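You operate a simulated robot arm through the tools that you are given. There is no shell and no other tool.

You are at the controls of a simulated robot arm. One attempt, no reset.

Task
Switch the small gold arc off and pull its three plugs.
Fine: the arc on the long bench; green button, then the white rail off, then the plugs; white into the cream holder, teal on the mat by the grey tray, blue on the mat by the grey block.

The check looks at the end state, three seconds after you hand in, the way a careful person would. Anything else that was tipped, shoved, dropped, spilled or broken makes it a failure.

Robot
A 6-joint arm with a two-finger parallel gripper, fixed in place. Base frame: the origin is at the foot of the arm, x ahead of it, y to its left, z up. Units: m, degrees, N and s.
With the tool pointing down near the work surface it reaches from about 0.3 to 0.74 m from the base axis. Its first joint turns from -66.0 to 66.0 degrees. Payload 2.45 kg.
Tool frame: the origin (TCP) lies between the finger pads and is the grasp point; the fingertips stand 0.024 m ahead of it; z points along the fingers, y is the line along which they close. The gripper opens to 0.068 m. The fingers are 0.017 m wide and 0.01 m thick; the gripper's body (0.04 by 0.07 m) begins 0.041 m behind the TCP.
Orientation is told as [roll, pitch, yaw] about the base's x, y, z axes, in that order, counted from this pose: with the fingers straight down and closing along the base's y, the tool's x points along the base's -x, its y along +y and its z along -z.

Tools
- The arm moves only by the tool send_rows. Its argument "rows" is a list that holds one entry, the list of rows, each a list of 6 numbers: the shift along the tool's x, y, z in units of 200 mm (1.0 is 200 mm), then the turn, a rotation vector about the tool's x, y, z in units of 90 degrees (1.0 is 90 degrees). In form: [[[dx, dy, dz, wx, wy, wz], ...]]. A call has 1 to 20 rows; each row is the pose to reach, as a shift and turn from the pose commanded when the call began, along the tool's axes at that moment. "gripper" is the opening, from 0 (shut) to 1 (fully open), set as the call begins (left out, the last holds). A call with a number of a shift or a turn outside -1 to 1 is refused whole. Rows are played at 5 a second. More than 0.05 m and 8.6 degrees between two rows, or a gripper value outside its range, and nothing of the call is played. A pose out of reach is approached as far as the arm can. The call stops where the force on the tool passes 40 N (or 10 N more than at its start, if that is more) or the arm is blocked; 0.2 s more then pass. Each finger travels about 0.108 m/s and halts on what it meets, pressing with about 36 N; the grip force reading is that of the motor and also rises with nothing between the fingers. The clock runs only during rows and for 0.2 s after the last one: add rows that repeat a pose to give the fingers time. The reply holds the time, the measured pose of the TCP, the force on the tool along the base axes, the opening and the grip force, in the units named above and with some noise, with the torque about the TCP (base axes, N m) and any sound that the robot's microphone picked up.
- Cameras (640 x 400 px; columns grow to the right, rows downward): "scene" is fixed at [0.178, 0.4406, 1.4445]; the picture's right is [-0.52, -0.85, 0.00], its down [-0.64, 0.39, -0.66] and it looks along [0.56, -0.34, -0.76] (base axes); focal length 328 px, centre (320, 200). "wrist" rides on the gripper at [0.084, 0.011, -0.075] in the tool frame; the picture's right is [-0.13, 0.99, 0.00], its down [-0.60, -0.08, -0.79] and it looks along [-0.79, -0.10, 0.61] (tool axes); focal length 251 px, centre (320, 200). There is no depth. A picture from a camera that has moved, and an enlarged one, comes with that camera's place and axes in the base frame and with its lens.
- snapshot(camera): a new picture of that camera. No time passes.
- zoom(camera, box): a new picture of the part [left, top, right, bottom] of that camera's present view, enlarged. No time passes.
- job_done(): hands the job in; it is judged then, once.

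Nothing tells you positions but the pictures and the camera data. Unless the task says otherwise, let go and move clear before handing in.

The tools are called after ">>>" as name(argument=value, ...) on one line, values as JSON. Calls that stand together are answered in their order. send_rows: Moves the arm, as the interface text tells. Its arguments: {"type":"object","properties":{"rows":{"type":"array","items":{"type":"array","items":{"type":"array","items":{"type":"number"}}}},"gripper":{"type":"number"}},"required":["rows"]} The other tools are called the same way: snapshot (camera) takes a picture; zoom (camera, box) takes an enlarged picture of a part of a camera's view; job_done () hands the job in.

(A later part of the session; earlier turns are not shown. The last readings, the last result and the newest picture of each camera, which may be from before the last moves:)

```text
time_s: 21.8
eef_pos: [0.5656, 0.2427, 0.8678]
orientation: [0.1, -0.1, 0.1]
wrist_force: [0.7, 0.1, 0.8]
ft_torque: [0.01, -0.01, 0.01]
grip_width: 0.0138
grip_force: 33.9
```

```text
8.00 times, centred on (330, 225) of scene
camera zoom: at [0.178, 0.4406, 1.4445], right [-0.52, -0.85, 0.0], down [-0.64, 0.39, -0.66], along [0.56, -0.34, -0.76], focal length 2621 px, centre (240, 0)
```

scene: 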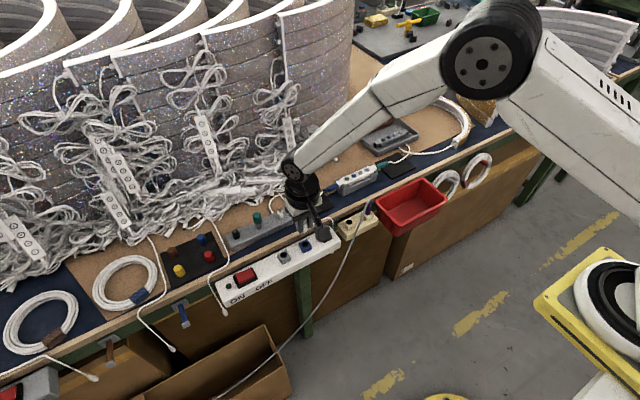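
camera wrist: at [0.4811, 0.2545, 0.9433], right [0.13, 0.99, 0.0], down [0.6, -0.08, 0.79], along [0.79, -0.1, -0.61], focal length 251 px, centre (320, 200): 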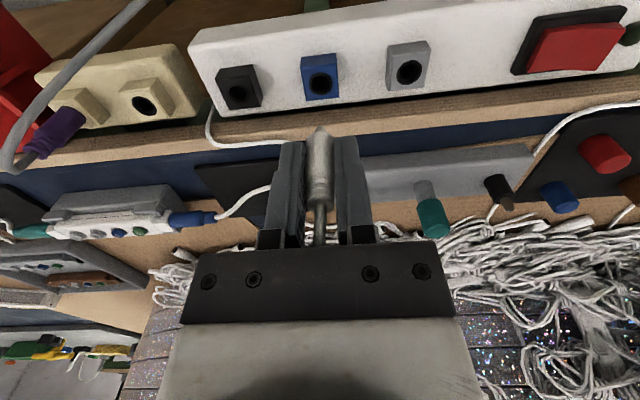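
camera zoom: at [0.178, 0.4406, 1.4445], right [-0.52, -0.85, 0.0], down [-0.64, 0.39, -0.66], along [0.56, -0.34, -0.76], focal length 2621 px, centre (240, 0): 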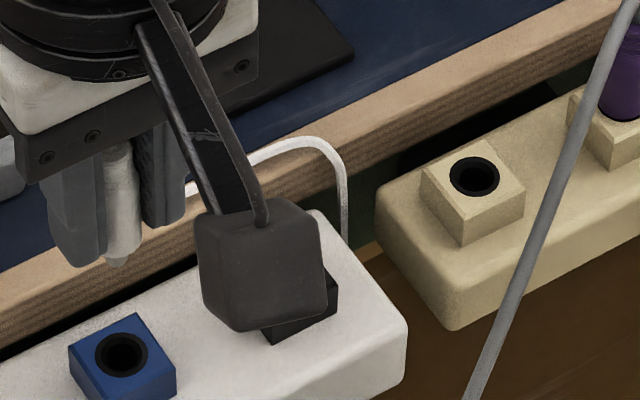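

Estimated offset to the cream hole is about −0.129 m in y. I'll raise a little, carry the plug across above it, and check.

>>> send_rows(rows=[[[0, 0, -0.07, 0, 0, 0], [0, 0, -0.135, 0, 0, 0], [0, -0.12, -0.135, 0, 0, 0], [0, -0.26, -0.135, 0, 0, 0], [0, -0.4, -0.135, 0, 0, 0], [0, -0.53, -0.135, 0, 0, 0], [-0.005, -0.62, -0.135, 0, 0, 0], [-0.01, -0.6435, -0.135, 0, 0, 0], [-0.01, -0.6435, -0.135, 0, 0, 0]]], gripper=0)

>>> snapshot(camera="wrist")

>>> zoom(camera="wrist", box=[240, 40, 400, 140])

>>> zoom(camera="scene", box=[300, 150, 428, 230])

```text
time_s: 23.8
eef_pos: [0.5661, 0.1127, 0.8941]
orientation: [0.1, -0.1, 0.1]
wrist_force: [0.3, -0.5, -0.6]
ft_torque: [-0.01, 0.0, 0.02]
grip_width: 0.0138
grip_force: 33.2
```

```text
taken
camera wrist: at [0.4829, 0.1253, 0.9696], right [0.13, 0.99, 0.0], down [0.6, -0.08, 0.79], along [0.79, -0.1, -0.61], focal length 251 px, centre (320, 200)
```

wrist: 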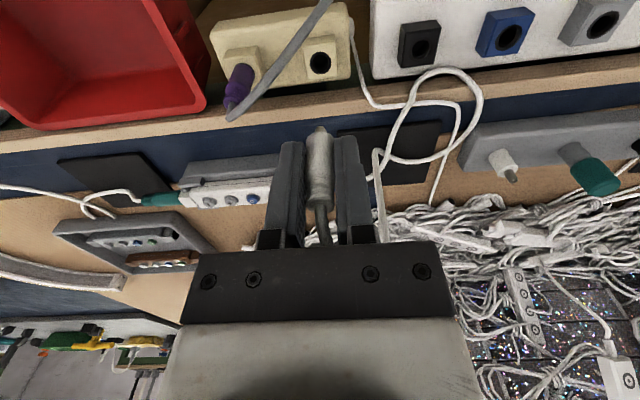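

```text
4.00 times, centred on (320, 90) of wrist
camera zoom: at [0.4829, 0.1253, 0.9696], right [0.13, 0.99, 0.0], down [0.6, -0.08, 0.79], along [0.79, -0.1, -0.61], focal length 1006 px, centre (320, 640)
```

zoom: 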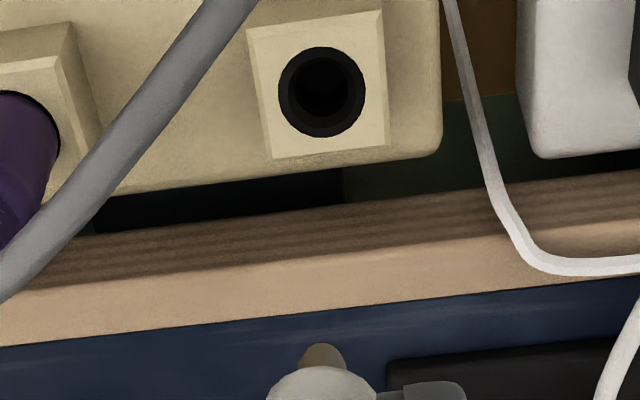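

```text
5.00 times, centred on (364, 190) of scene
camera zoom: at [0.178, 0.4406, 1.4445], right [-0.52, -0.85, 0.0], down [-0.64, 0.39, -0.66], along [0.56, -0.34, -0.76], focal length 1638 px, centre (100, 250)
```

zoom: 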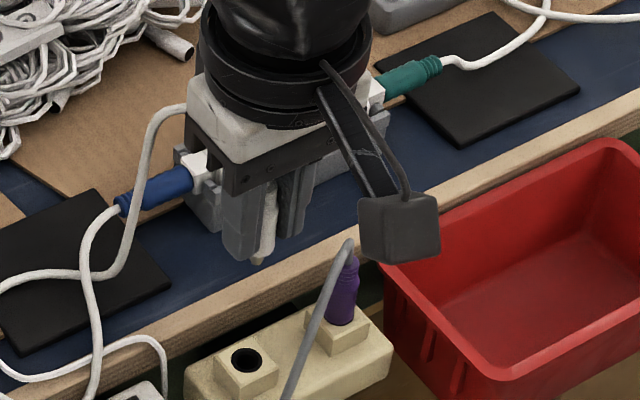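

The free cream hole measures about [0.567, 0.1146, 0.778] and the plug is almost exactly above it. I'll lower until the tip is just above the hole and look again.

>>> send_rows(rows=[[[0, 0.001, 0.07, 0, 0, 0], [0, 0.001, 0.15, 0, 0, 0], [0, 0.001, 0.22, 0, 0, 0], [0, 0.001, 0.28, 0, 0, 0], [0, 0.001, 0.32, 0, 0, 0], [0, 0.001, 0.345, 0, 0, 0], [0, 0.001, 0.345, 0, 0, 0]]], gripper=0)

>>> snapshot(camera="wrist")

>>> zoom(camera="wrist", box=[240, 70, 400, 170])

>>> zoom(camera="scene", box=[310, 180, 406, 240])

```text
time_s: 25.4
eef_pos: [0.5683, 0.1144, 0.825]
orientation: [0.1, -0.2, 0.1]
wrist_force: [0.0, 0.5, -0.4]
ft_torque: [-0.03, 0.01, -0.01]
grip_width: 0.0136
grip_force: 33.8
```

```text
taken
camera wrist: at [0.4833, 0.1263, 0.9004], right [0.13, 0.99, 0.0], down [0.6, -0.08, 0.79], along [0.79, -0.1, -0.61], focal length 251 px, centre (320, 200)
```

wrist: 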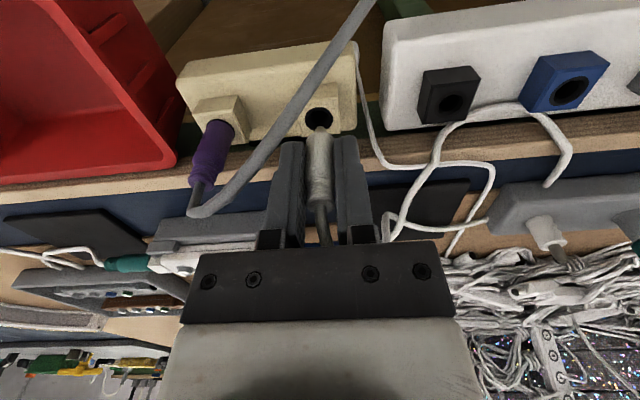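

```text
4.00 times, centred on (320, 120) of wrist
camera zoom: at [0.4833, 0.1263, 0.9004], right [0.13, 0.99, 0.0], down [0.6, -0.08, 0.79], along [0.79, -0.1, -0.61], focal length 1006 px, centre (320, 520)
```

zoom: 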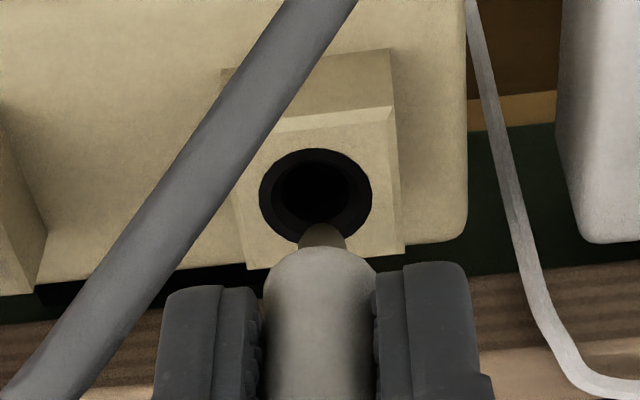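

```text
6.67 times, centred on (358, 210) of scene
camera zoom: at [0.178, 0.4406, 1.4445], right [-0.52, -0.85, 0.0], down [-0.64, 0.39, -0.66], along [0.56, -0.34, -0.76], focal length 2184 px, centre (67, 133)
```

zoom: 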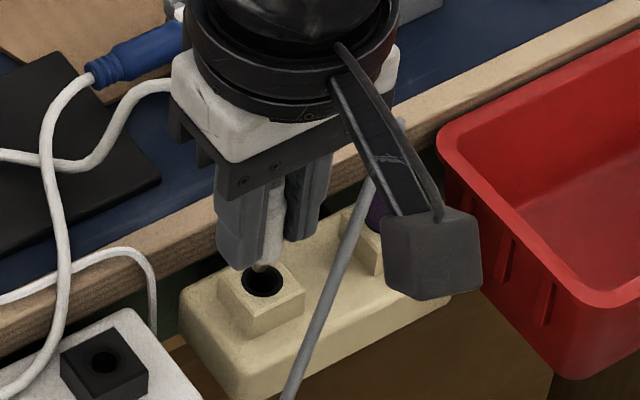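

Tip and hole are aligned to within about 1 mm; I'll shift 1 mm in −y and insert slowly.

>>> send_rows(rows=[[[0, -0.0045, 0, 0, 0, 0], [0, -0.0045, 0.01, 0, 0, 0], [0, -0.0045, 0.02, 0, 0, 0], [0, -0.0045, 0.03, 0, 0, 0], [0, -0.0045, 0.04, 0, 0, 0], [0, -0.0045, 0.05, 0, 0, 0], [0, -0.0045, 0.06, 0, 0, 0], [0, -0.0045, 0.065, 0, 0, 0]]], gripper=0)

>>> zoom(camera="wrist", box=[240, 70, 400, 170])

>>> zoom(camera="scene", box=[310, 180, 406, 240])

```text
time_s: 27.2
eef_pos: [0.5678, 0.113, 0.8119]
orientation: [0.0, 0.2, 0.2]
wrist_force: [-5.9, -0.4, 2.0]
ft_torque: [0.01, 0.22, 0.03]
grip_width: 0.0134
grip_force: 33.3
```

```text
4.00 times, centred on (320, 120) of wrist
camera zoom: at [0.4827, 0.1251, 0.8879], right [0.13, 0.99, 0.0], down [0.6, -0.08, 0.79], along [0.79, -0.1, -0.61], focal length 1006 px, centre (320, 520)
```

zoom: 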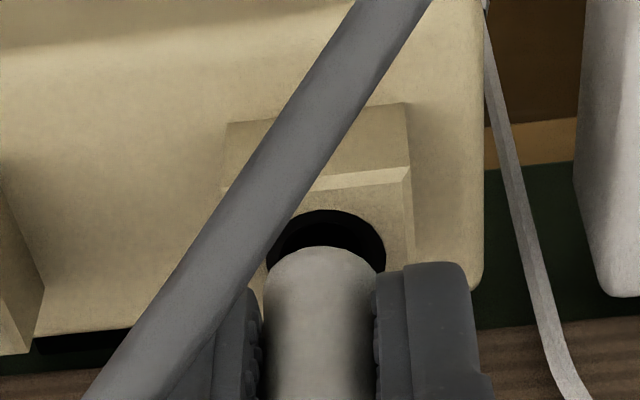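

```text
6.67 times, centred on (358, 210) of scene
camera zoom: at [0.1779, 0.4406, 1.4446], right [-0.52, -0.85, 0.0], down [-0.64, 0.39, -0.66], along [0.56, -0.34, -0.75], focal length 2184 px, centre (67, 133)
```

zoom: 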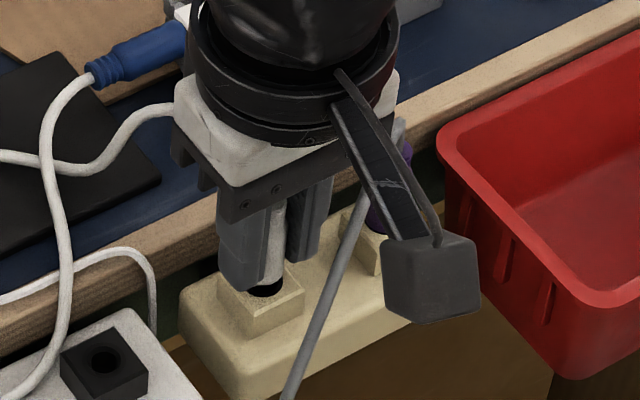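

The tip is entering the hole with a light −x push, so I'll ease 1 mm toward −x while seating it fully.

>>> send_rows(rows=[[[0.004, 0, 0, 0, 0, 0], [0.005, 0, 0.005, 0, 0, 0], [0.005, 0, 0.01, 0, 0, 0], [0.005, 0, 0.015, 0, 0, 0], [0.005, 0, 0.02, 0, 0, 0], [0.005, 0, 0.025, 0, 0, 0], [0.005, 0, 0.03, 0, 0, 0], [0.005, 0, 0.03, 0, 0, 0]]], gripper=0)

>>> zoom(camera="wrist", box=[240, 70, 400, 170])

>>> zoom(camera="scene", box=[310, 180, 406, 240])

```text
time_s: 29.0
eef_pos: [0.5659, 0.1125, 0.8085]
orientation: [0.0, -0.2, 0.0]
wrist_force: [-10.2, 0.8, 22.5]
ft_torque: [0.0, 0.26, -0.02]
grip_width: 0.0135
grip_force: 33.8
```

```text
4.00 times, centred on (320, 120) of wrist
camera zoom: at [0.4824, 0.1252, 0.8827], right [0.13, 0.99, 0.0], down [0.6, -0.08, 0.79], along [0.79, -0.1, -0.61], focal length 1006 px, centre (320, 520)
```

zoom: 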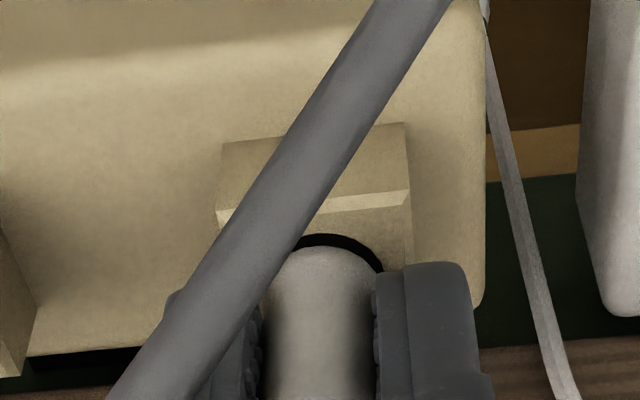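

```text
6.67 times, centred on (358, 210) of scene
camera zoom: at [0.1774, 0.4405, 1.4447], right [-0.52, -0.85, 0.0], down [-0.64, 0.39, -0.66], along [0.56, -0.34, -0.75], focal length 2184 px, centre (67, 133)
```

zoom: 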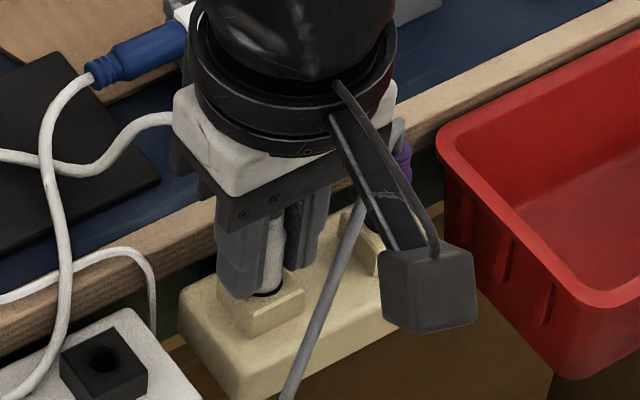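

Nearly seated (22 N upward). I'll press a touch more, easing slightly toward −x, to make sure it is home.

>>> send_rows(rows=[[[0.003, 0, 0.003, 0, 0, 0], [0.004, 0, 0.006, 0, 0, 0], [0.004, 0, 0.009, 0, 0, 0], [0.004, 0, 0.009, 0, 0, 0]]], gripper=0)

>>> zoom(camera="wrist", box=[240, 70, 400, 170])

```text
time_s: 30.0
eef_pos: [0.5666, 0.1143, 0.8054]
orientation: [0.1, -0.4, 0.2]
wrist_force: [-0.2, 0.3, 26.8]
ft_torque: [0.05, -0.06, -0.02]
grip_width: 0.0138
grip_force: 33.3
```

```text
4.00 times, centred on (320, 120) of wrist
camera zoom: at [0.4824, 0.1251, 0.8806], right [0.13, 0.99, 0.0], down [0.6, -0.08, 0.8], along [0.79, -0.1, -0.6], focal length 1006 px, centre (320, 520)
```

zoom: 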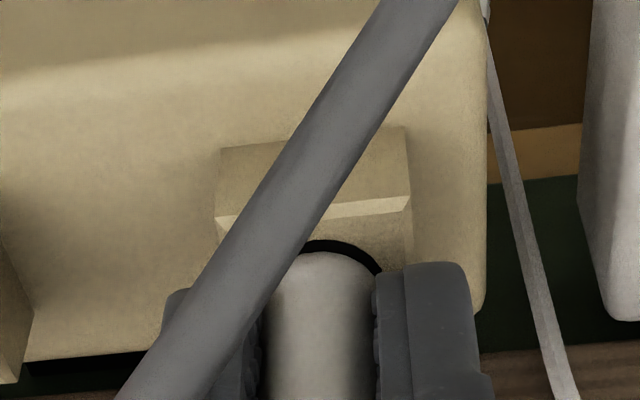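

The plug looks seated with no side load. I'll open the fingers only partway (to stay clear of the purple plug and grey cord), then lift straight up.

>>> send_rows(rows=[[[0.004, 0, 0.006, 0, 0, 0], [0.004, 0, 0.006, 0, 0, 0]]], gripper=0.42)

>>> zoom(camera="wrist", box=[220, 70, 412, 190])

>>> zoom(camera="scene", box=[310, 180, 406, 240])

```text
time_s: 30.6
eef_pos: [0.565, 0.1139, 0.8014]
orientation: [0.1, 0.0, 0.1]
wrist_force: [-1.4, -0.5, 0.3]
ft_torque: [0.02, -0.01, 0.02]
grip_width: 0.0286
grip_force: 0.0
```

```text
3.33 times, centred on (316, 130) of wrist
camera zoom: at [0.4801, 0.125, 0.8781], right [0.13, 0.99, 0.0], down [0.6, -0.08, 0.79], along [0.79, -0.1, -0.61], focal length 838 px, centre (333, 433)
```

zoom: 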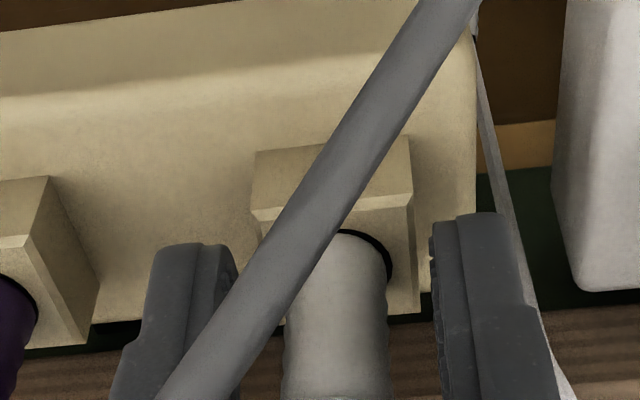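

```text
6.67 times, centred on (358, 210) of scene
camera zoom: at [0.178, 0.4406, 1.4445], right [-0.52, -0.85, 0.0], down [-0.64, 0.39, -0.66], along [0.56, -0.34, -0.76], focal length 2184 px, centre (67, 133)
```

zoom: 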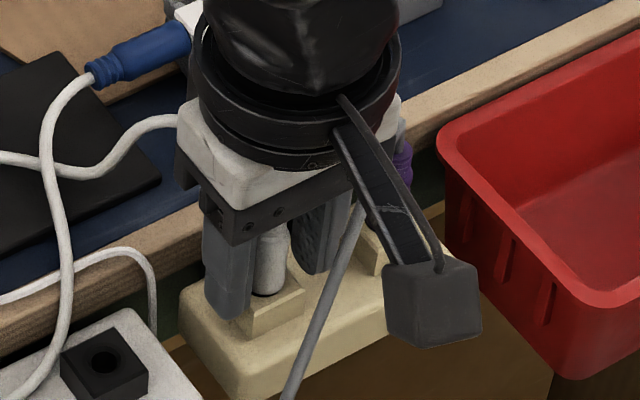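

The white plug stands seated and free of the fingers. I'll rise straight up.

>>> send_rows(rows=[[[0, 0, -0.05, 0, 0, 0], [0, 0, -0.12, 0, 0, 0], [0, 0, -0.22, 0, 0, 0], [0, 0, -0.34, 0, 0, 0], [0, 0, -0.46, 0, 0, 0], [0, 0, -0.6, 0, 0, 0], [0, 0, -0.6, 0, 0, 0]]], gripper=0.42)

>>> snapshot(camera="wrist")

>>> snapshot(camera="scene")

>>> zoom(camera="scene", box=[300, 180, 428, 260])

>>> zoom(camera="wrist", box=[200, 20, 392, 140])

```text
time_s: 32.2
eef_pos: [0.5653, 0.1133, 0.9248]
orientation: [0.1, 0.0, 0.1]
wrist_force: [0.1, 0.1, 1.3]
ft_torque: [0.01, 0.01, -0.01]
grip_width: 0.0285
grip_force: 0.1
```

```text
taken
camera wrist: at [0.4804, 0.1251, 0.9992], right [0.13, 0.99, 0.0], down [0.6, -0.08, 0.79], along [0.79, -0.1, -0.61], focal length 251 px, centre (320, 200)
```

wrist: 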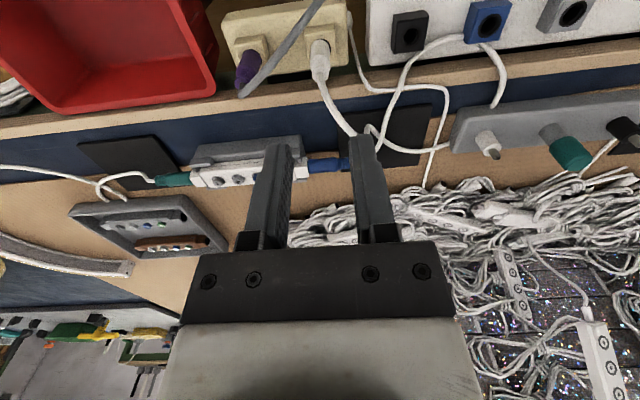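

```text
taken
```

scene: 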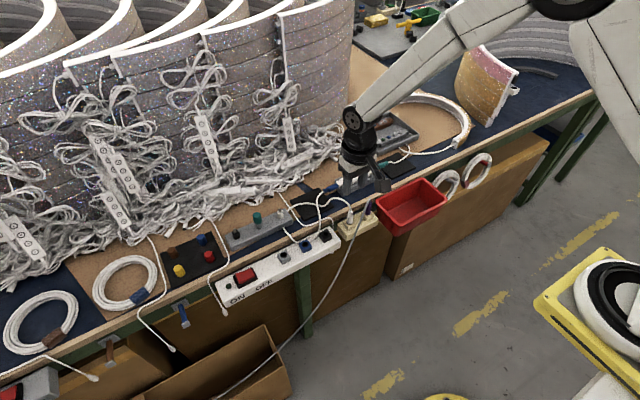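

```text
5.00 times, centred on (364, 220) of scene
camera zoom: at [0.178, 0.4406, 1.4445], right [-0.52, -0.85, 0.0], down [-0.64, 0.39, -0.66], along [0.56, -0.34, -0.76], focal length 1638 px, centre (100, 100)
```

zoom: 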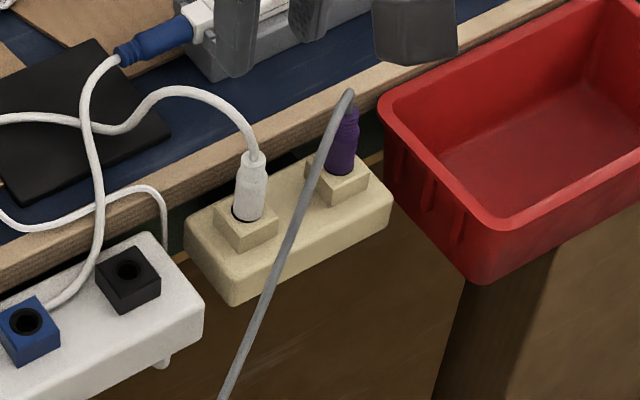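

```text
3.33 times, centred on (296, 80) of wrist
camera zoom: at [0.4804, 0.1251, 0.9992], right [0.13, 0.99, 0.0], down [0.6, -0.08, 0.79], along [0.79, -0.1, -0.61], focal length 838 px, centre (400, 600)
```

zoom: 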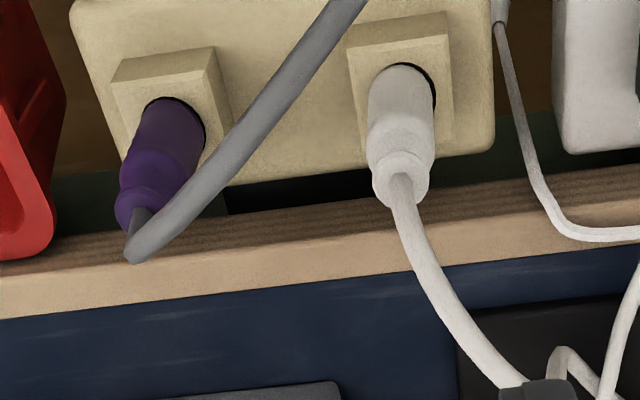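

The white plug is seated in the cream holder's free hole. Next is the teal plug (axis along y, near [0.665, −0.06, 0.811]); I'll move over it while turning the gripper 90° so it closes along x.

>>> send_rows(rows=[[[-0.04, -0.07, 0, 0, 0, -0.083], [-0.083, -0.14, 0, 0, 0, -0.167], [-0.125, -0.216, 0, 0, 0, -0.25], [-0.167, -0.288, 0, 0, 0, -0.333], [-0.208, -0.36, 0, 0, 0, -0.417], [-0.25, -0.432, 0, 0, 0, -0.5], [-0.292, -0.505, 0, 0, 0, -0.583], [-0.333, -0.577, 0, 0, 0, -0.667], [-0.375, -0.649, 0, 0, 0, -0.75], [-0.417, -0.721, 0, 0, 0, -0.833], [-0.458, -0.793, 0, 0, 0, -0.917], [-0.5, -0.865, 0, 0, 0, -1.0], [-0.5, -0.865, 0, 0, 0, -1.0]]], gripper=0.6)

>>> snapshot(camera="wrist")

>>> snapshot(camera="scene")

>>> zoom(camera="scene", box=[330, 120, 442, 190])

```text
time_s: 35.0
eef_pos: [0.6642, -0.0598, 0.9244]
orientation: [-0.1, -0.1, 90.3]
wrist_force: [0.3, -0.5, 0.1]
ft_torque: [0.01, 0.02, 0.02]
grip_width: 0.0407
grip_force: 0.1
```

```text
taken
camera wrist: at [0.6539, -0.1433, 0.9989], right [-0.99, 0.13, 0.0], down [0.08, 0.6, 0.79], along [0.1, 0.79, -0.61], focal length 251 px, centre (320, 200)
```

wrist: 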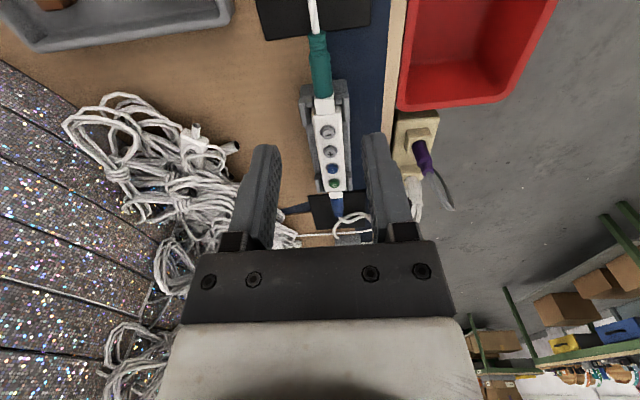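

```text
taken
```

scene: 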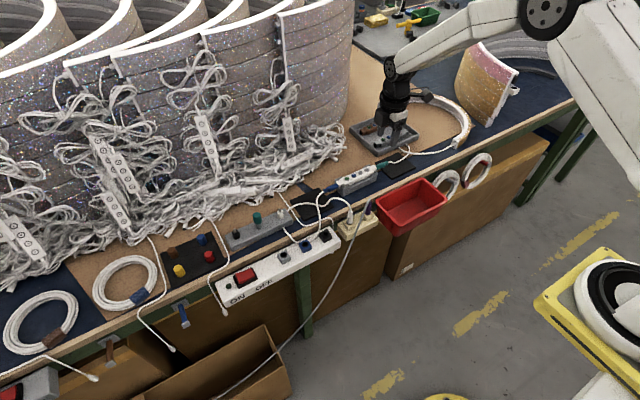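

```text
5.71 times, centred on (386, 155) of scene
camera zoom: at [0.1781, 0.4406, 1.4445], right [-0.52, -0.85, 0.0], down [-0.64, 0.39, -0.66], along [0.56, -0.34, -0.76], focal length 1872 px, centre (-57, 457)
```

zoom: 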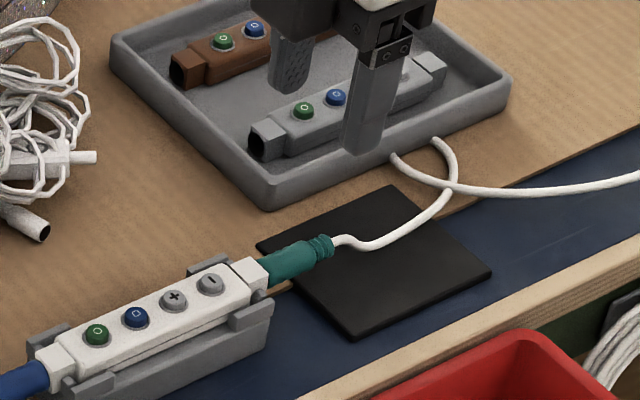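

>>> zoom(camera="wrist", box=[240, 10, 400, 110])

>>> zoom(camera="scene", box=[360, 145, 424, 185])

```text
4.00 times, centred on (320, 60) of wrist
camera zoom: at [0.6539, -0.1433, 0.9989], right [-0.99, 0.13, 0.0], down [0.08, 0.6, 0.79], along [0.1, 0.79, -0.61], focal length 1006 px, centre (320, 760)
```

zoom: 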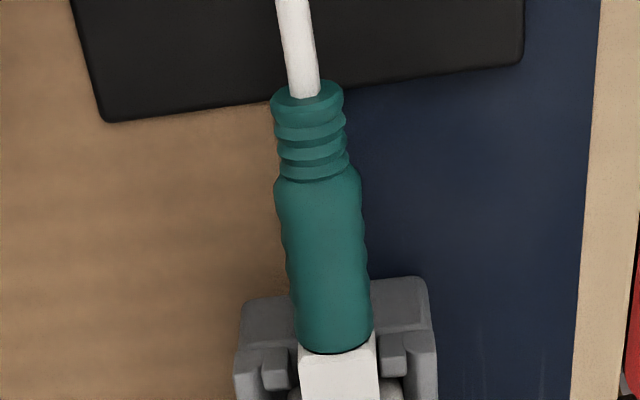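

```text
10.00 times, centred on (392, 165) of scene
camera zoom: at [0.1781, 0.4406, 1.4445], right [-0.52, -0.85, 0.0], down [-0.64, 0.39, -0.66], along [0.56, -0.34, -0.76], focal length 3277 px, centre (-400, 550)
```

zoom: 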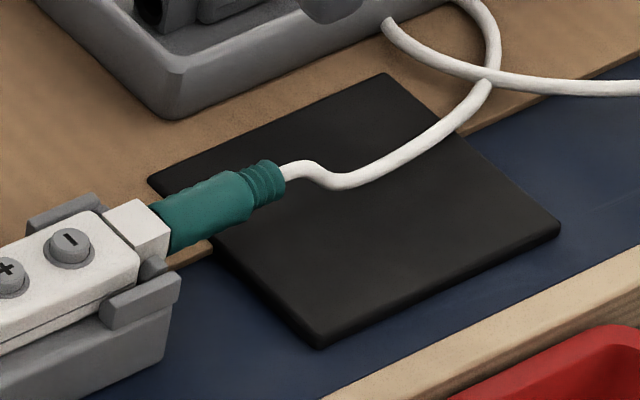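

The teal plug's body runs from y≈−0.036 to −0.079 at x≈0.6645, and its mat covers x 0.633–0.714, y −0.173…−0.080. I'll come down partway over the plug body and check clearance.

>>> send_rows(rows=[[[-0.015, 0, 0.1, 0, 0, 0], [-0.027, 0, 0.2, 0, 0, 0], [-0.027, 0, 0.3, 0, 0, 0], [-0.027, 0, 0.36, 0, 0, 0], [-0.027, 0, 0.36, 0, 0, 0]]], gripper=0.6)

>>> snapshot(camera="wrist")

>>> zoom(camera="wrist", box=[220, 30, 412, 150])

>>> zoom(camera="scene", box=[345, 130, 441, 190])

```text
time_s: 36.2
eef_pos: [0.6666, -0.0523, 0.8519]
orientation: [-0.1, -0.1, 90.1]
wrist_force: [0.3, 0.3, -0.3]
ft_torque: [-0.01, -0.01, 0.0]
grip_width: 0.0406
grip_force: 0.0
```

```text
taken
camera wrist: at [0.6547, -0.1366, 0.9267], right [-0.99, 0.13, 0.0], down [0.08, 0.6, 0.79], along [0.1, 0.79, -0.61], focal length 251 px, centre (320, 200)
```

wrist: 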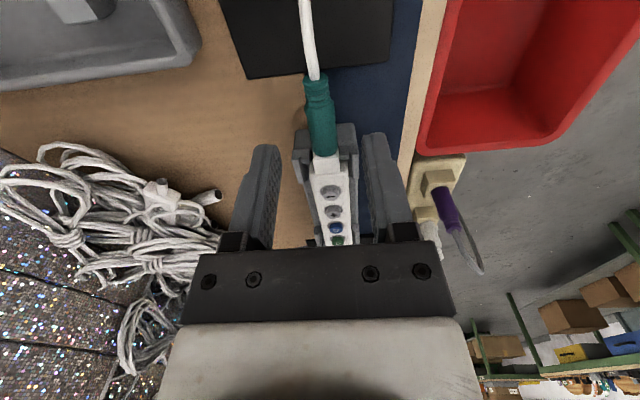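

```text
3.33 times, centred on (316, 90) of wrist
camera zoom: at [0.6547, -0.1366, 0.9267], right [-0.99, 0.13, 0.0], down [0.08, 0.6, 0.79], along [0.1, 0.79, -0.61], focal length 838 px, centre (333, 567)
```

zoom: 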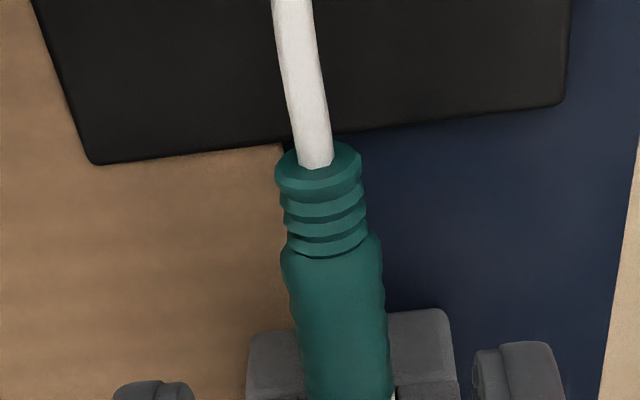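

```text
6.67 times, centred on (393, 160) of scene
camera zoom: at [0.178, 0.4406, 1.4445], right [-0.52, -0.85, 0.0], down [-0.64, 0.39, -0.66], along [0.56, -0.34, -0.76], focal length 2184 px, centre (-167, 467)
```

zoom: 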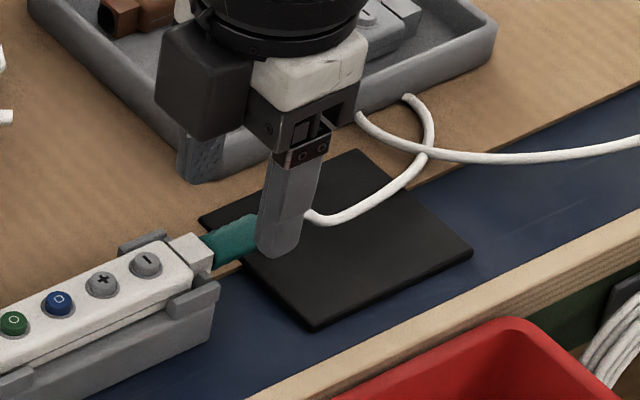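

Stereo from the two wrist views puts the plug axis at x≈0.664, z≈0.812. I'll lower so the fingertips end just below the plug's underside, then close.

>>> send_rows(rows=[[[0, 0.0065, 0.05, 0, 0, 0], [0, 0.0065, 0.1, 0, 0, 0], [0, 0.0065, 0.1285, 0, 0, 0], [0, 0.0065, 0.1285, 0, 0, 0]]], gripper=0.6)

>>> zoom(camera="wrist", box=[200, 40, 440, 190])

>>> zoom(camera="scene", box=[345, 130, 441, 190])

```text
time_s: 37.2
eef_pos: [0.6645, -0.054, 0.8266]
orientation: [-0.1, -0.1, 90.1]
wrist_force: [0.2, -0.3, -0.4]
ft_torque: [0.04, 0.0, 0.02]
grip_width: 0.0409
grip_force: 0.1
```

```text
2.67 times, centred on (320, 115) of wrist
camera zoom: at [0.6532, -0.1372, 0.901], right [-0.99, 0.13, 0.0], down [0.08, 0.6, 0.79], along [0.1, 0.79, -0.61], focal length 670 px, centre (320, 427)
```

zoom: 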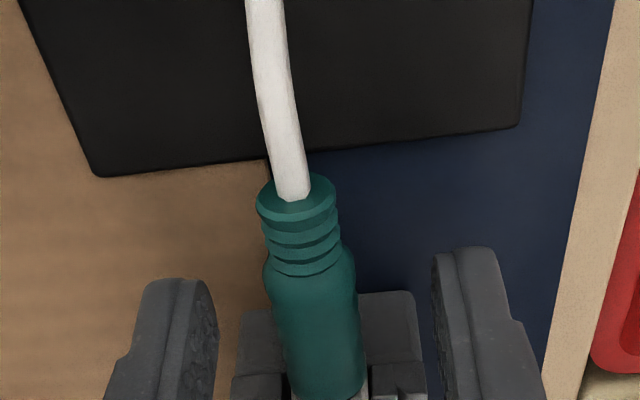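

```text
6.67 times, centred on (393, 160) of scene
camera zoom: at [0.178, 0.4406, 1.4445], right [-0.52, -0.85, 0.0], down [-0.64, 0.39, -0.66], along [0.56, -0.34, -0.76], focal length 2184 px, centre (-167, 467)
```

zoom: 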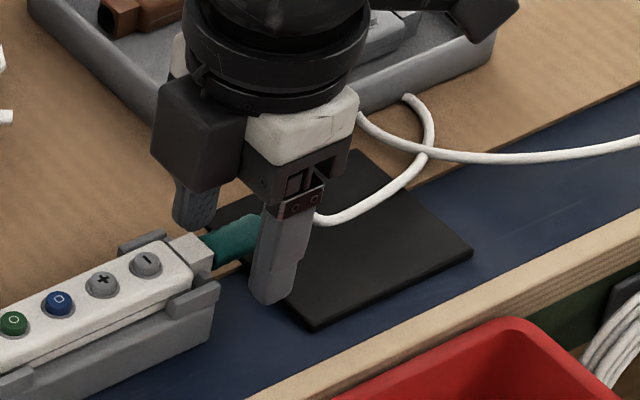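

The plug body is between the fingers with nothing touching. Closing now.

>>> send_rows(rows=[[[0, 0, 0, 0, 0, 0], [0, 0, 0, 0, 0, 0], [0, 0, 0, 0, 0, 0]]], gripper=0)

>>> zoom(camera="wrist", box=[200, 40, 440, 190])

>>> zoom(camera="scene", box=[345, 130, 441, 190])

```text
time_s: 38.0
eef_pos: [0.6643, -0.054, 0.8269]
orientation: [-0.2, -0.1, 90.2]
wrist_force: [1.3, 0.3, -0.9]
ft_torque: [-0.1, -0.03, -0.1]
grip_width: 0.0134
grip_force: 33.1
```

```text
2.67 times, centred on (320, 115) of wrist
camera zoom: at [0.6533, -0.1372, 0.9013], right [-0.99, 0.13, 0.0], down [0.08, 0.6, 0.79], along [0.1, 0.79, -0.61], focal length 670 px, centre (320, 427)
```

zoom: 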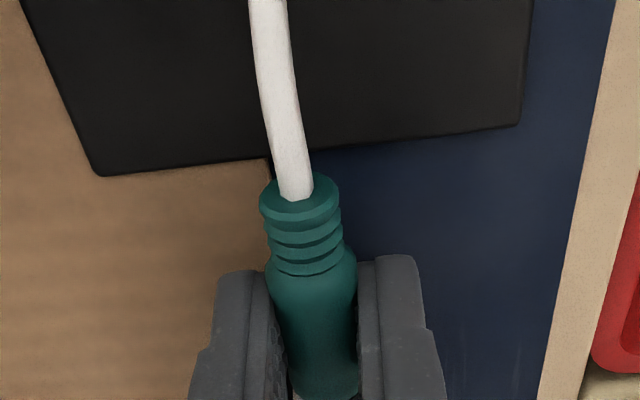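

```text
6.67 times, centred on (393, 160) of scene
camera zoom: at [0.1781, 0.4406, 1.4445], right [-0.52, -0.85, 0.0], down [-0.64, 0.39, -0.66], along [0.56, -0.34, -0.76], focal length 2184 px, centre (-167, 467)
```

zoom: 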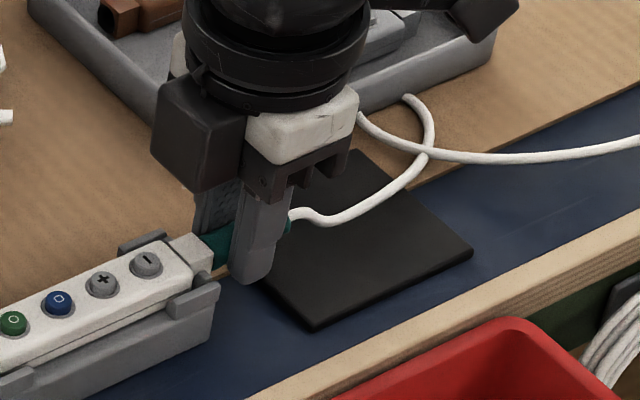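

Firm grip at 13.4 mm with almost no side load. I'll pull straight out along −y in small steps and watch that the controller stays put.

>>> send_rows(rows=[[[0.01, 0, 0, 0, 0, 0], [0.02, 0, 0, 0, 0, 0], [0.03, 0, 0, 0, 0, 0], [0.04, 0, 0, 0, 0, 0], [0.05, 0, 0, 0, 0, 0], [0.06, 0, 0, 0, 0, 0], [0.075, 0, 0, 0, 0, 0], [0.09, 0, 0, 0, 0, 0], [0.1, 0, 0, 0, 0, 0], [0.1, 0, 0, 0, 0, 0]]], gripper=0)

>>> zoom(camera="wrist", box=[200, 40, 440, 190])

>>> zoom(camera="scene", box=[320, 130, 448, 210])

```text
time_s: 40.2
eef_pos: [0.6652, -0.074, 0.8249]
orientation: [-0.1, -0.2, 90.1]
wrist_force: [0.7, -0.7, -1.1]
ft_torque: [-0.03, -0.01, 0.02]
grip_width: 0.0132
grip_force: 33.8
```

```text
2.67 times, centred on (320, 115) of wrist
camera zoom: at [0.6529, -0.1573, 0.9009], right [-0.99, 0.13, 0.0], down [0.08, 0.6, 0.79], along [0.1, 0.79, -0.61], focal length 670 px, centre (320, 427)
```

zoom: 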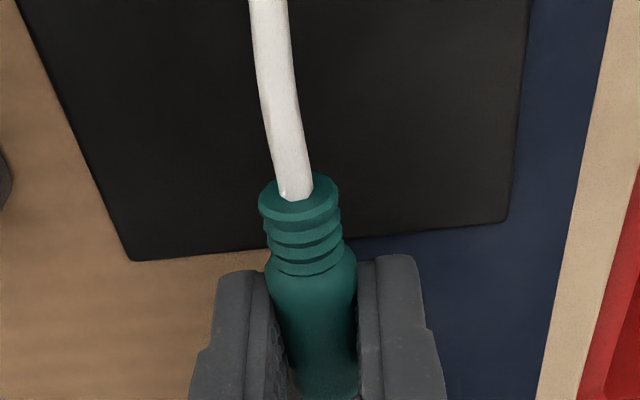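

```text
5.00 times, centred on (384, 170) of scene
camera zoom: at [0.178, 0.4406, 1.4445], right [-0.52, -0.85, 0.0], down [-0.64, 0.39, -0.66], along [0.56, -0.34, -0.76], focal length 1638 px, centre (0, 350)
```

zoom: 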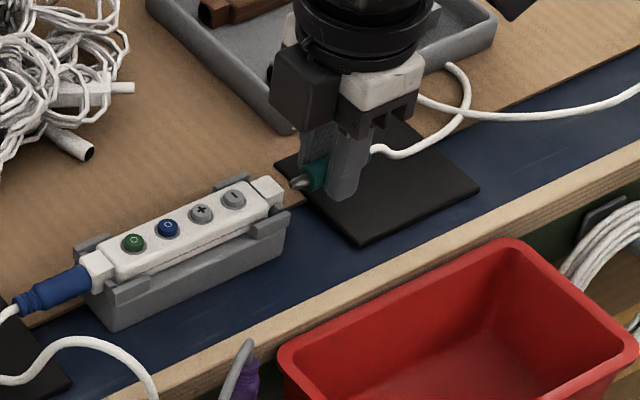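

The teal plug is out and the controller hasn't moved. I'll carry it over the middle of its mat and lower partway.

>>> send_rows(rows=[[[0.05, 0, 0, 0, 0, 0], [0.1, 0, 0, 0, 0, 0], [0.15, 0, 0, 0, 0, 0], [0.2, 0, 0, 0, 0, 0], [0.22, -0.02, 0.03, 0, 0, 0], [0.22, -0.02, 0.07, 0, 0, 0], [0.22, -0.02, 0.1, 0, 0, 0], [0.22, -0.02, 0.1, 0, 0, 0]]], gripper=0)

>>> zoom(camera="wrist", box=[160, 10, 480, 210])

>>> zoom(camera="scene", box=[345, 125, 473, 205])

```text
time_s: 41.9
eef_pos: [0.6701, -0.1174, 0.8105]
orientation: [-0.1, 0.0, 90.2]
wrist_force: [0.7, 0.0, 3.2]
ft_torque: [-0.03, 0.08, -0.02]
grip_width: 0.0131
grip_force: 33.2
stopped in row 8: the force on the tool passed its limit at 42 N (the readings are from after the stop); the commanded pose is now the measured one
```

```text
2.00 times, centred on (320, 110) of wrist
camera zoom: at [0.6589, -0.2017, 0.8854], right [-0.99, 0.13, 0.0], down [0.08, 0.6, 0.79], along [0.1, 0.79, -0.61], focal length 503 px, centre (320, 380)
```

zoom: 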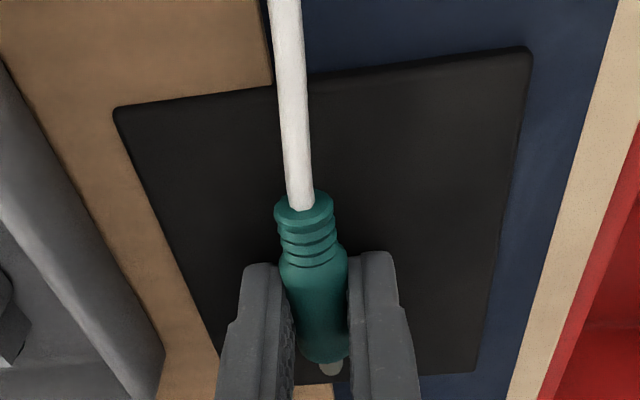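

```text
5.00 times, centred on (409, 165) of scene
camera zoom: at [0.178, 0.4406, 1.4446], right [-0.52, -0.85, 0.0], down [-0.64, 0.39, -0.66], along [0.56, -0.34, -0.75], focal length 1638 px, centre (-125, 375)
```

zoom: 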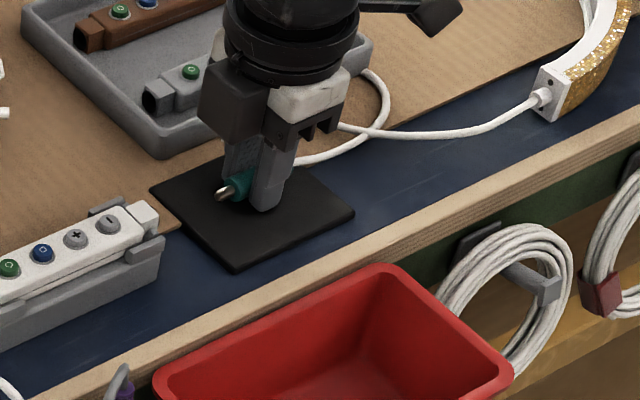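

The fingertips reached the mat sooner than I reckoned: the mat's top is at about z≈0.786, and the plug now lies just above it, fully over the mat. I'll raise a hair and open gently.

>>> send_rows(rows=[[[0, 0, -0.005, 0, 0, 0], [0, 0, -0.005, 0, 0, 0]]], gripper=0)

>>> send_rows(rows=[[[0, 0, 0, 0, 0, 0], [0, 0, 0, 0, 0, 0], [0, 0, 0, 0, 0, 0]]], gripper=0.5)

>>> zoom(camera="wrist", box=[160, 10, 480, 210])

>>> zoom(camera="scene", box=[345, 125, 473, 205])

```text
time_s: 42.5
eef_pos: [0.669, -0.1188, 0.8103]
orientation: [0.0, -0.1, 90.1]
wrist_force: [0.5, -0.2, -0.1]
ft_torque: [-0.05, -0.03, -0.02]
grip_width: 0.0132
grip_force: 33.7
```

```text
time_s: 43.3
eef_pos: [0.6705, -0.1183, 0.8108]
orientation: [0.1, -0.1, 90.1]
wrist_force: [0.0, -0.3, -0.2]
ft_torque: [-0.02, 0.03, -0.01]
grip_width: 0.034
grip_force: 0.1
```

```text
2.00 times, centred on (320, 110) of wrist
camera zoom: at [0.6587, -0.2018, 0.8859], right [-0.99, 0.13, 0.0], down [0.08, 0.6, 0.79], along [0.1, 0.79, -0.61], focal length 503 px, centre (320, 380)
```

zoom: 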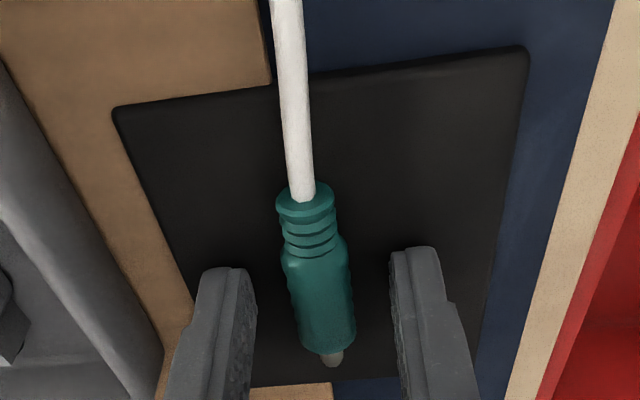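

```text
5.00 times, centred on (409, 165) of scene
camera zoom: at [0.178, 0.4406, 1.4445], right [-0.52, -0.85, 0.0], down [-0.64, 0.39, -0.66], along [0.56, -0.34, -0.76], focal length 1638 px, centre (-125, 375)
```

zoom: 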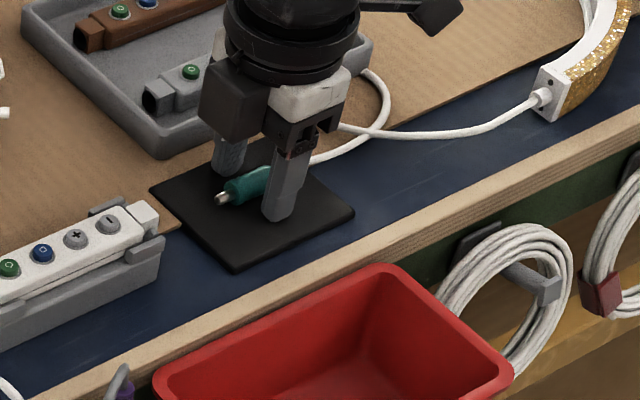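

The teal plug is lying on its mat. I'll rise straight up and verify.

>>> send_rows(rows=[[[0, 0, -0.05, 0, 0, 0], [0, 0, -0.13, 0, 0, 0], [0, 0, -0.25, 0, 0, 0], [0, 0, -0.4, 0, 0, 0], [0, 0, -0.55, 0, 0, 0], [0, 0, -0.55, 0, 0, 0]]], gripper=0.5)

>>> snapshot(camera="wrist")

>>> snapshot(camera="scene")

>>> zoom(camera="scene", box=[345, 125, 473, 205])

>>> zoom(camera="scene", box=[260, 170, 388, 250])

```text
time_s: 44.7
eef_pos: [0.668, -0.1194, 0.9207]
orientation: [0.0, -0.1, 90.1]
wrist_force: [-0.4, -1.0, -0.6]
ft_torque: [0.01, 0.03, 0.0]
grip_width: 0.0338
grip_force: 0.0
```

```text
taken
camera wrist: at [0.6577, -0.202, 0.9957], right [-0.99, 0.13, 0.0], down [0.08, 0.6, 0.79], along [0.1, 0.79, -0.61], focal length 251 px, centre (320, 200)
```

wrist: 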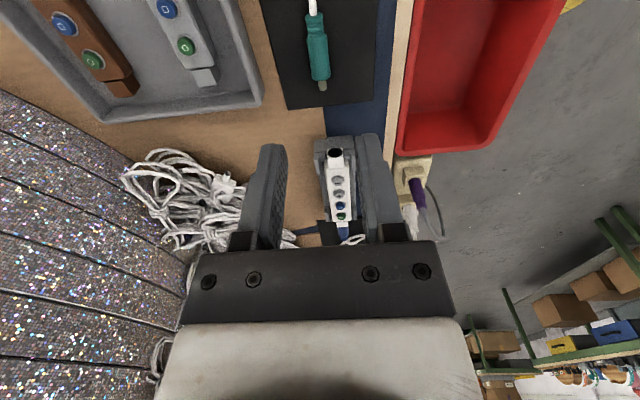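

```text
taken
```

scene: 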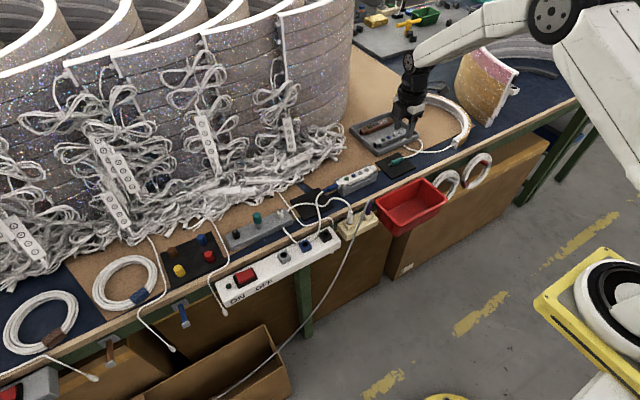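

```text
5.00 times, centred on (409, 165) of scene
camera zoom: at [0.178, 0.4406, 1.4445], right [-0.52, -0.85, 0.0], down [-0.64, 0.39, -0.66], along [0.56, -0.34, -0.76], focal length 1638 px, centre (-125, 375)
```

zoom: 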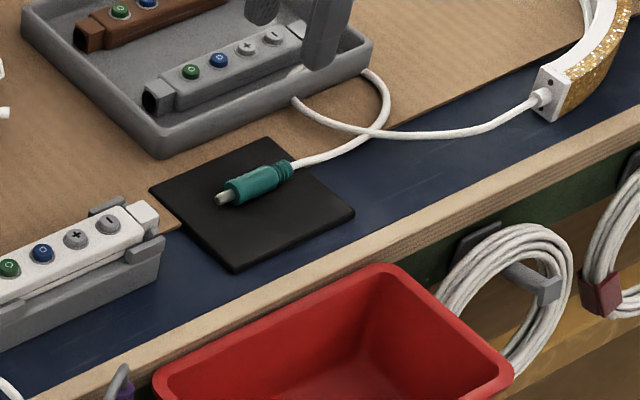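

```text
5.00 times, centred on (324, 210) of scene
camera zoom: at [0.178, 0.4406, 1.4445], right [-0.52, -0.85, 0.0], down [-0.64, 0.39, -0.66], along [0.56, -0.34, -0.76], focal length 1638 px, centre (300, 150)
```

zoom: 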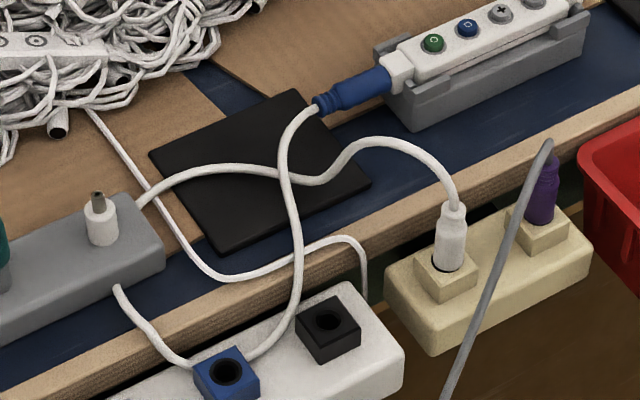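

Teal is resting on its mat, and everything else looks undisturbed. Next, the blue plug: I'll travel along +y at height to above it.

>>> send_rows(rows=[[[-0.1, 0, 0, 0, 0, 0], [-0.25, 0, 0, 0, 0, 0], [-0.42, 0.005, 0, 0, 0, 0], [-0.6, 0.01, 0, 0, 0, 0], [-0.77, 0.013, 0, 0, 0, 0], [-0.9, 0.013, 0, 0, 0, 0], [-0.97, 0.013, 0, 0, 0, 0], [-0.97, 0.013, 0, 0, 0, 0]]], gripper=0.6)

>>> snapshot(camera="wrist")

>>> zoom(camera="scene", box=[280, 150, 376, 210])

>>> zoom(camera="wrist", box=[240, 20, 400, 120])

```text
time_s: 46.5
eef_pos: [0.6666, 0.0751, 0.9204]
orientation: [0.0, -0.1, 90.0]
wrist_force: [0.1, 0.3, -1.1]
ft_torque: [0.0, 0.0, -0.01]
grip_width: 0.041
grip_force: 0.0
```

```text
taken
camera wrist: at [0.6561, -0.0073, 0.9956], right [-0.99, 0.13, 0.0], down [0.08, 0.6, 0.79], along [0.1, 0.79, -0.61], focal length 251 px, centre (320, 200)
```

wrist: 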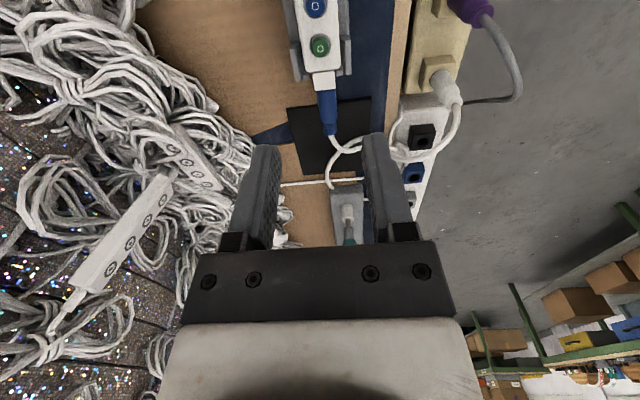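

```text
6.67 times, centred on (328, 180) of scene
camera zoom: at [0.178, 0.4406, 1.4445], right [-0.52, -0.85, 0.0], down [-0.64, 0.39, -0.66], along [0.56, -0.34, -0.76], focal length 2184 px, centre (267, 333)
```

zoom: 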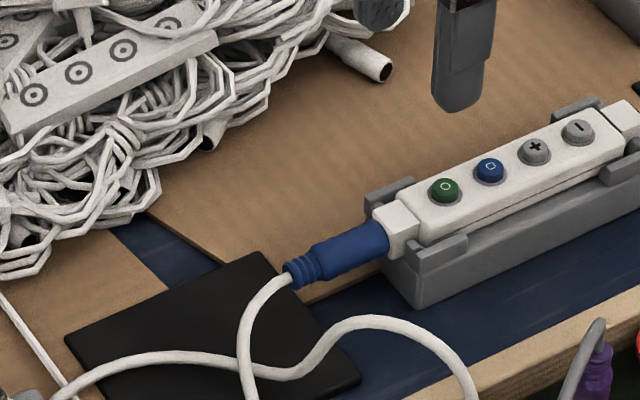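

```text
4.00 times, centred on (320, 70) of wrist
camera zoom: at [0.6561, -0.0073, 0.9956], right [-0.99, 0.13, 0.0], down [0.08, 0.6, 0.79], along [0.1, 0.79, -0.61], focal length 1006 px, centre (320, 720)
```

zoom: 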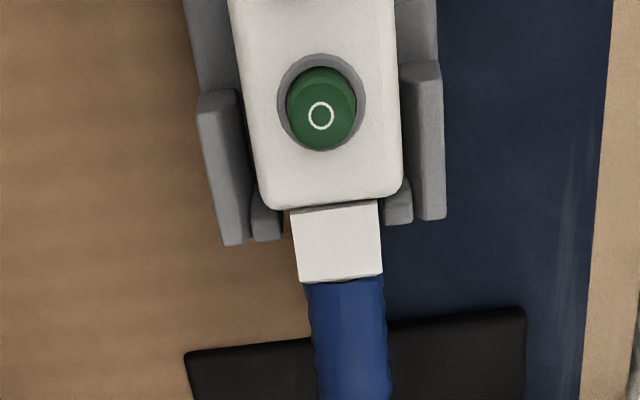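

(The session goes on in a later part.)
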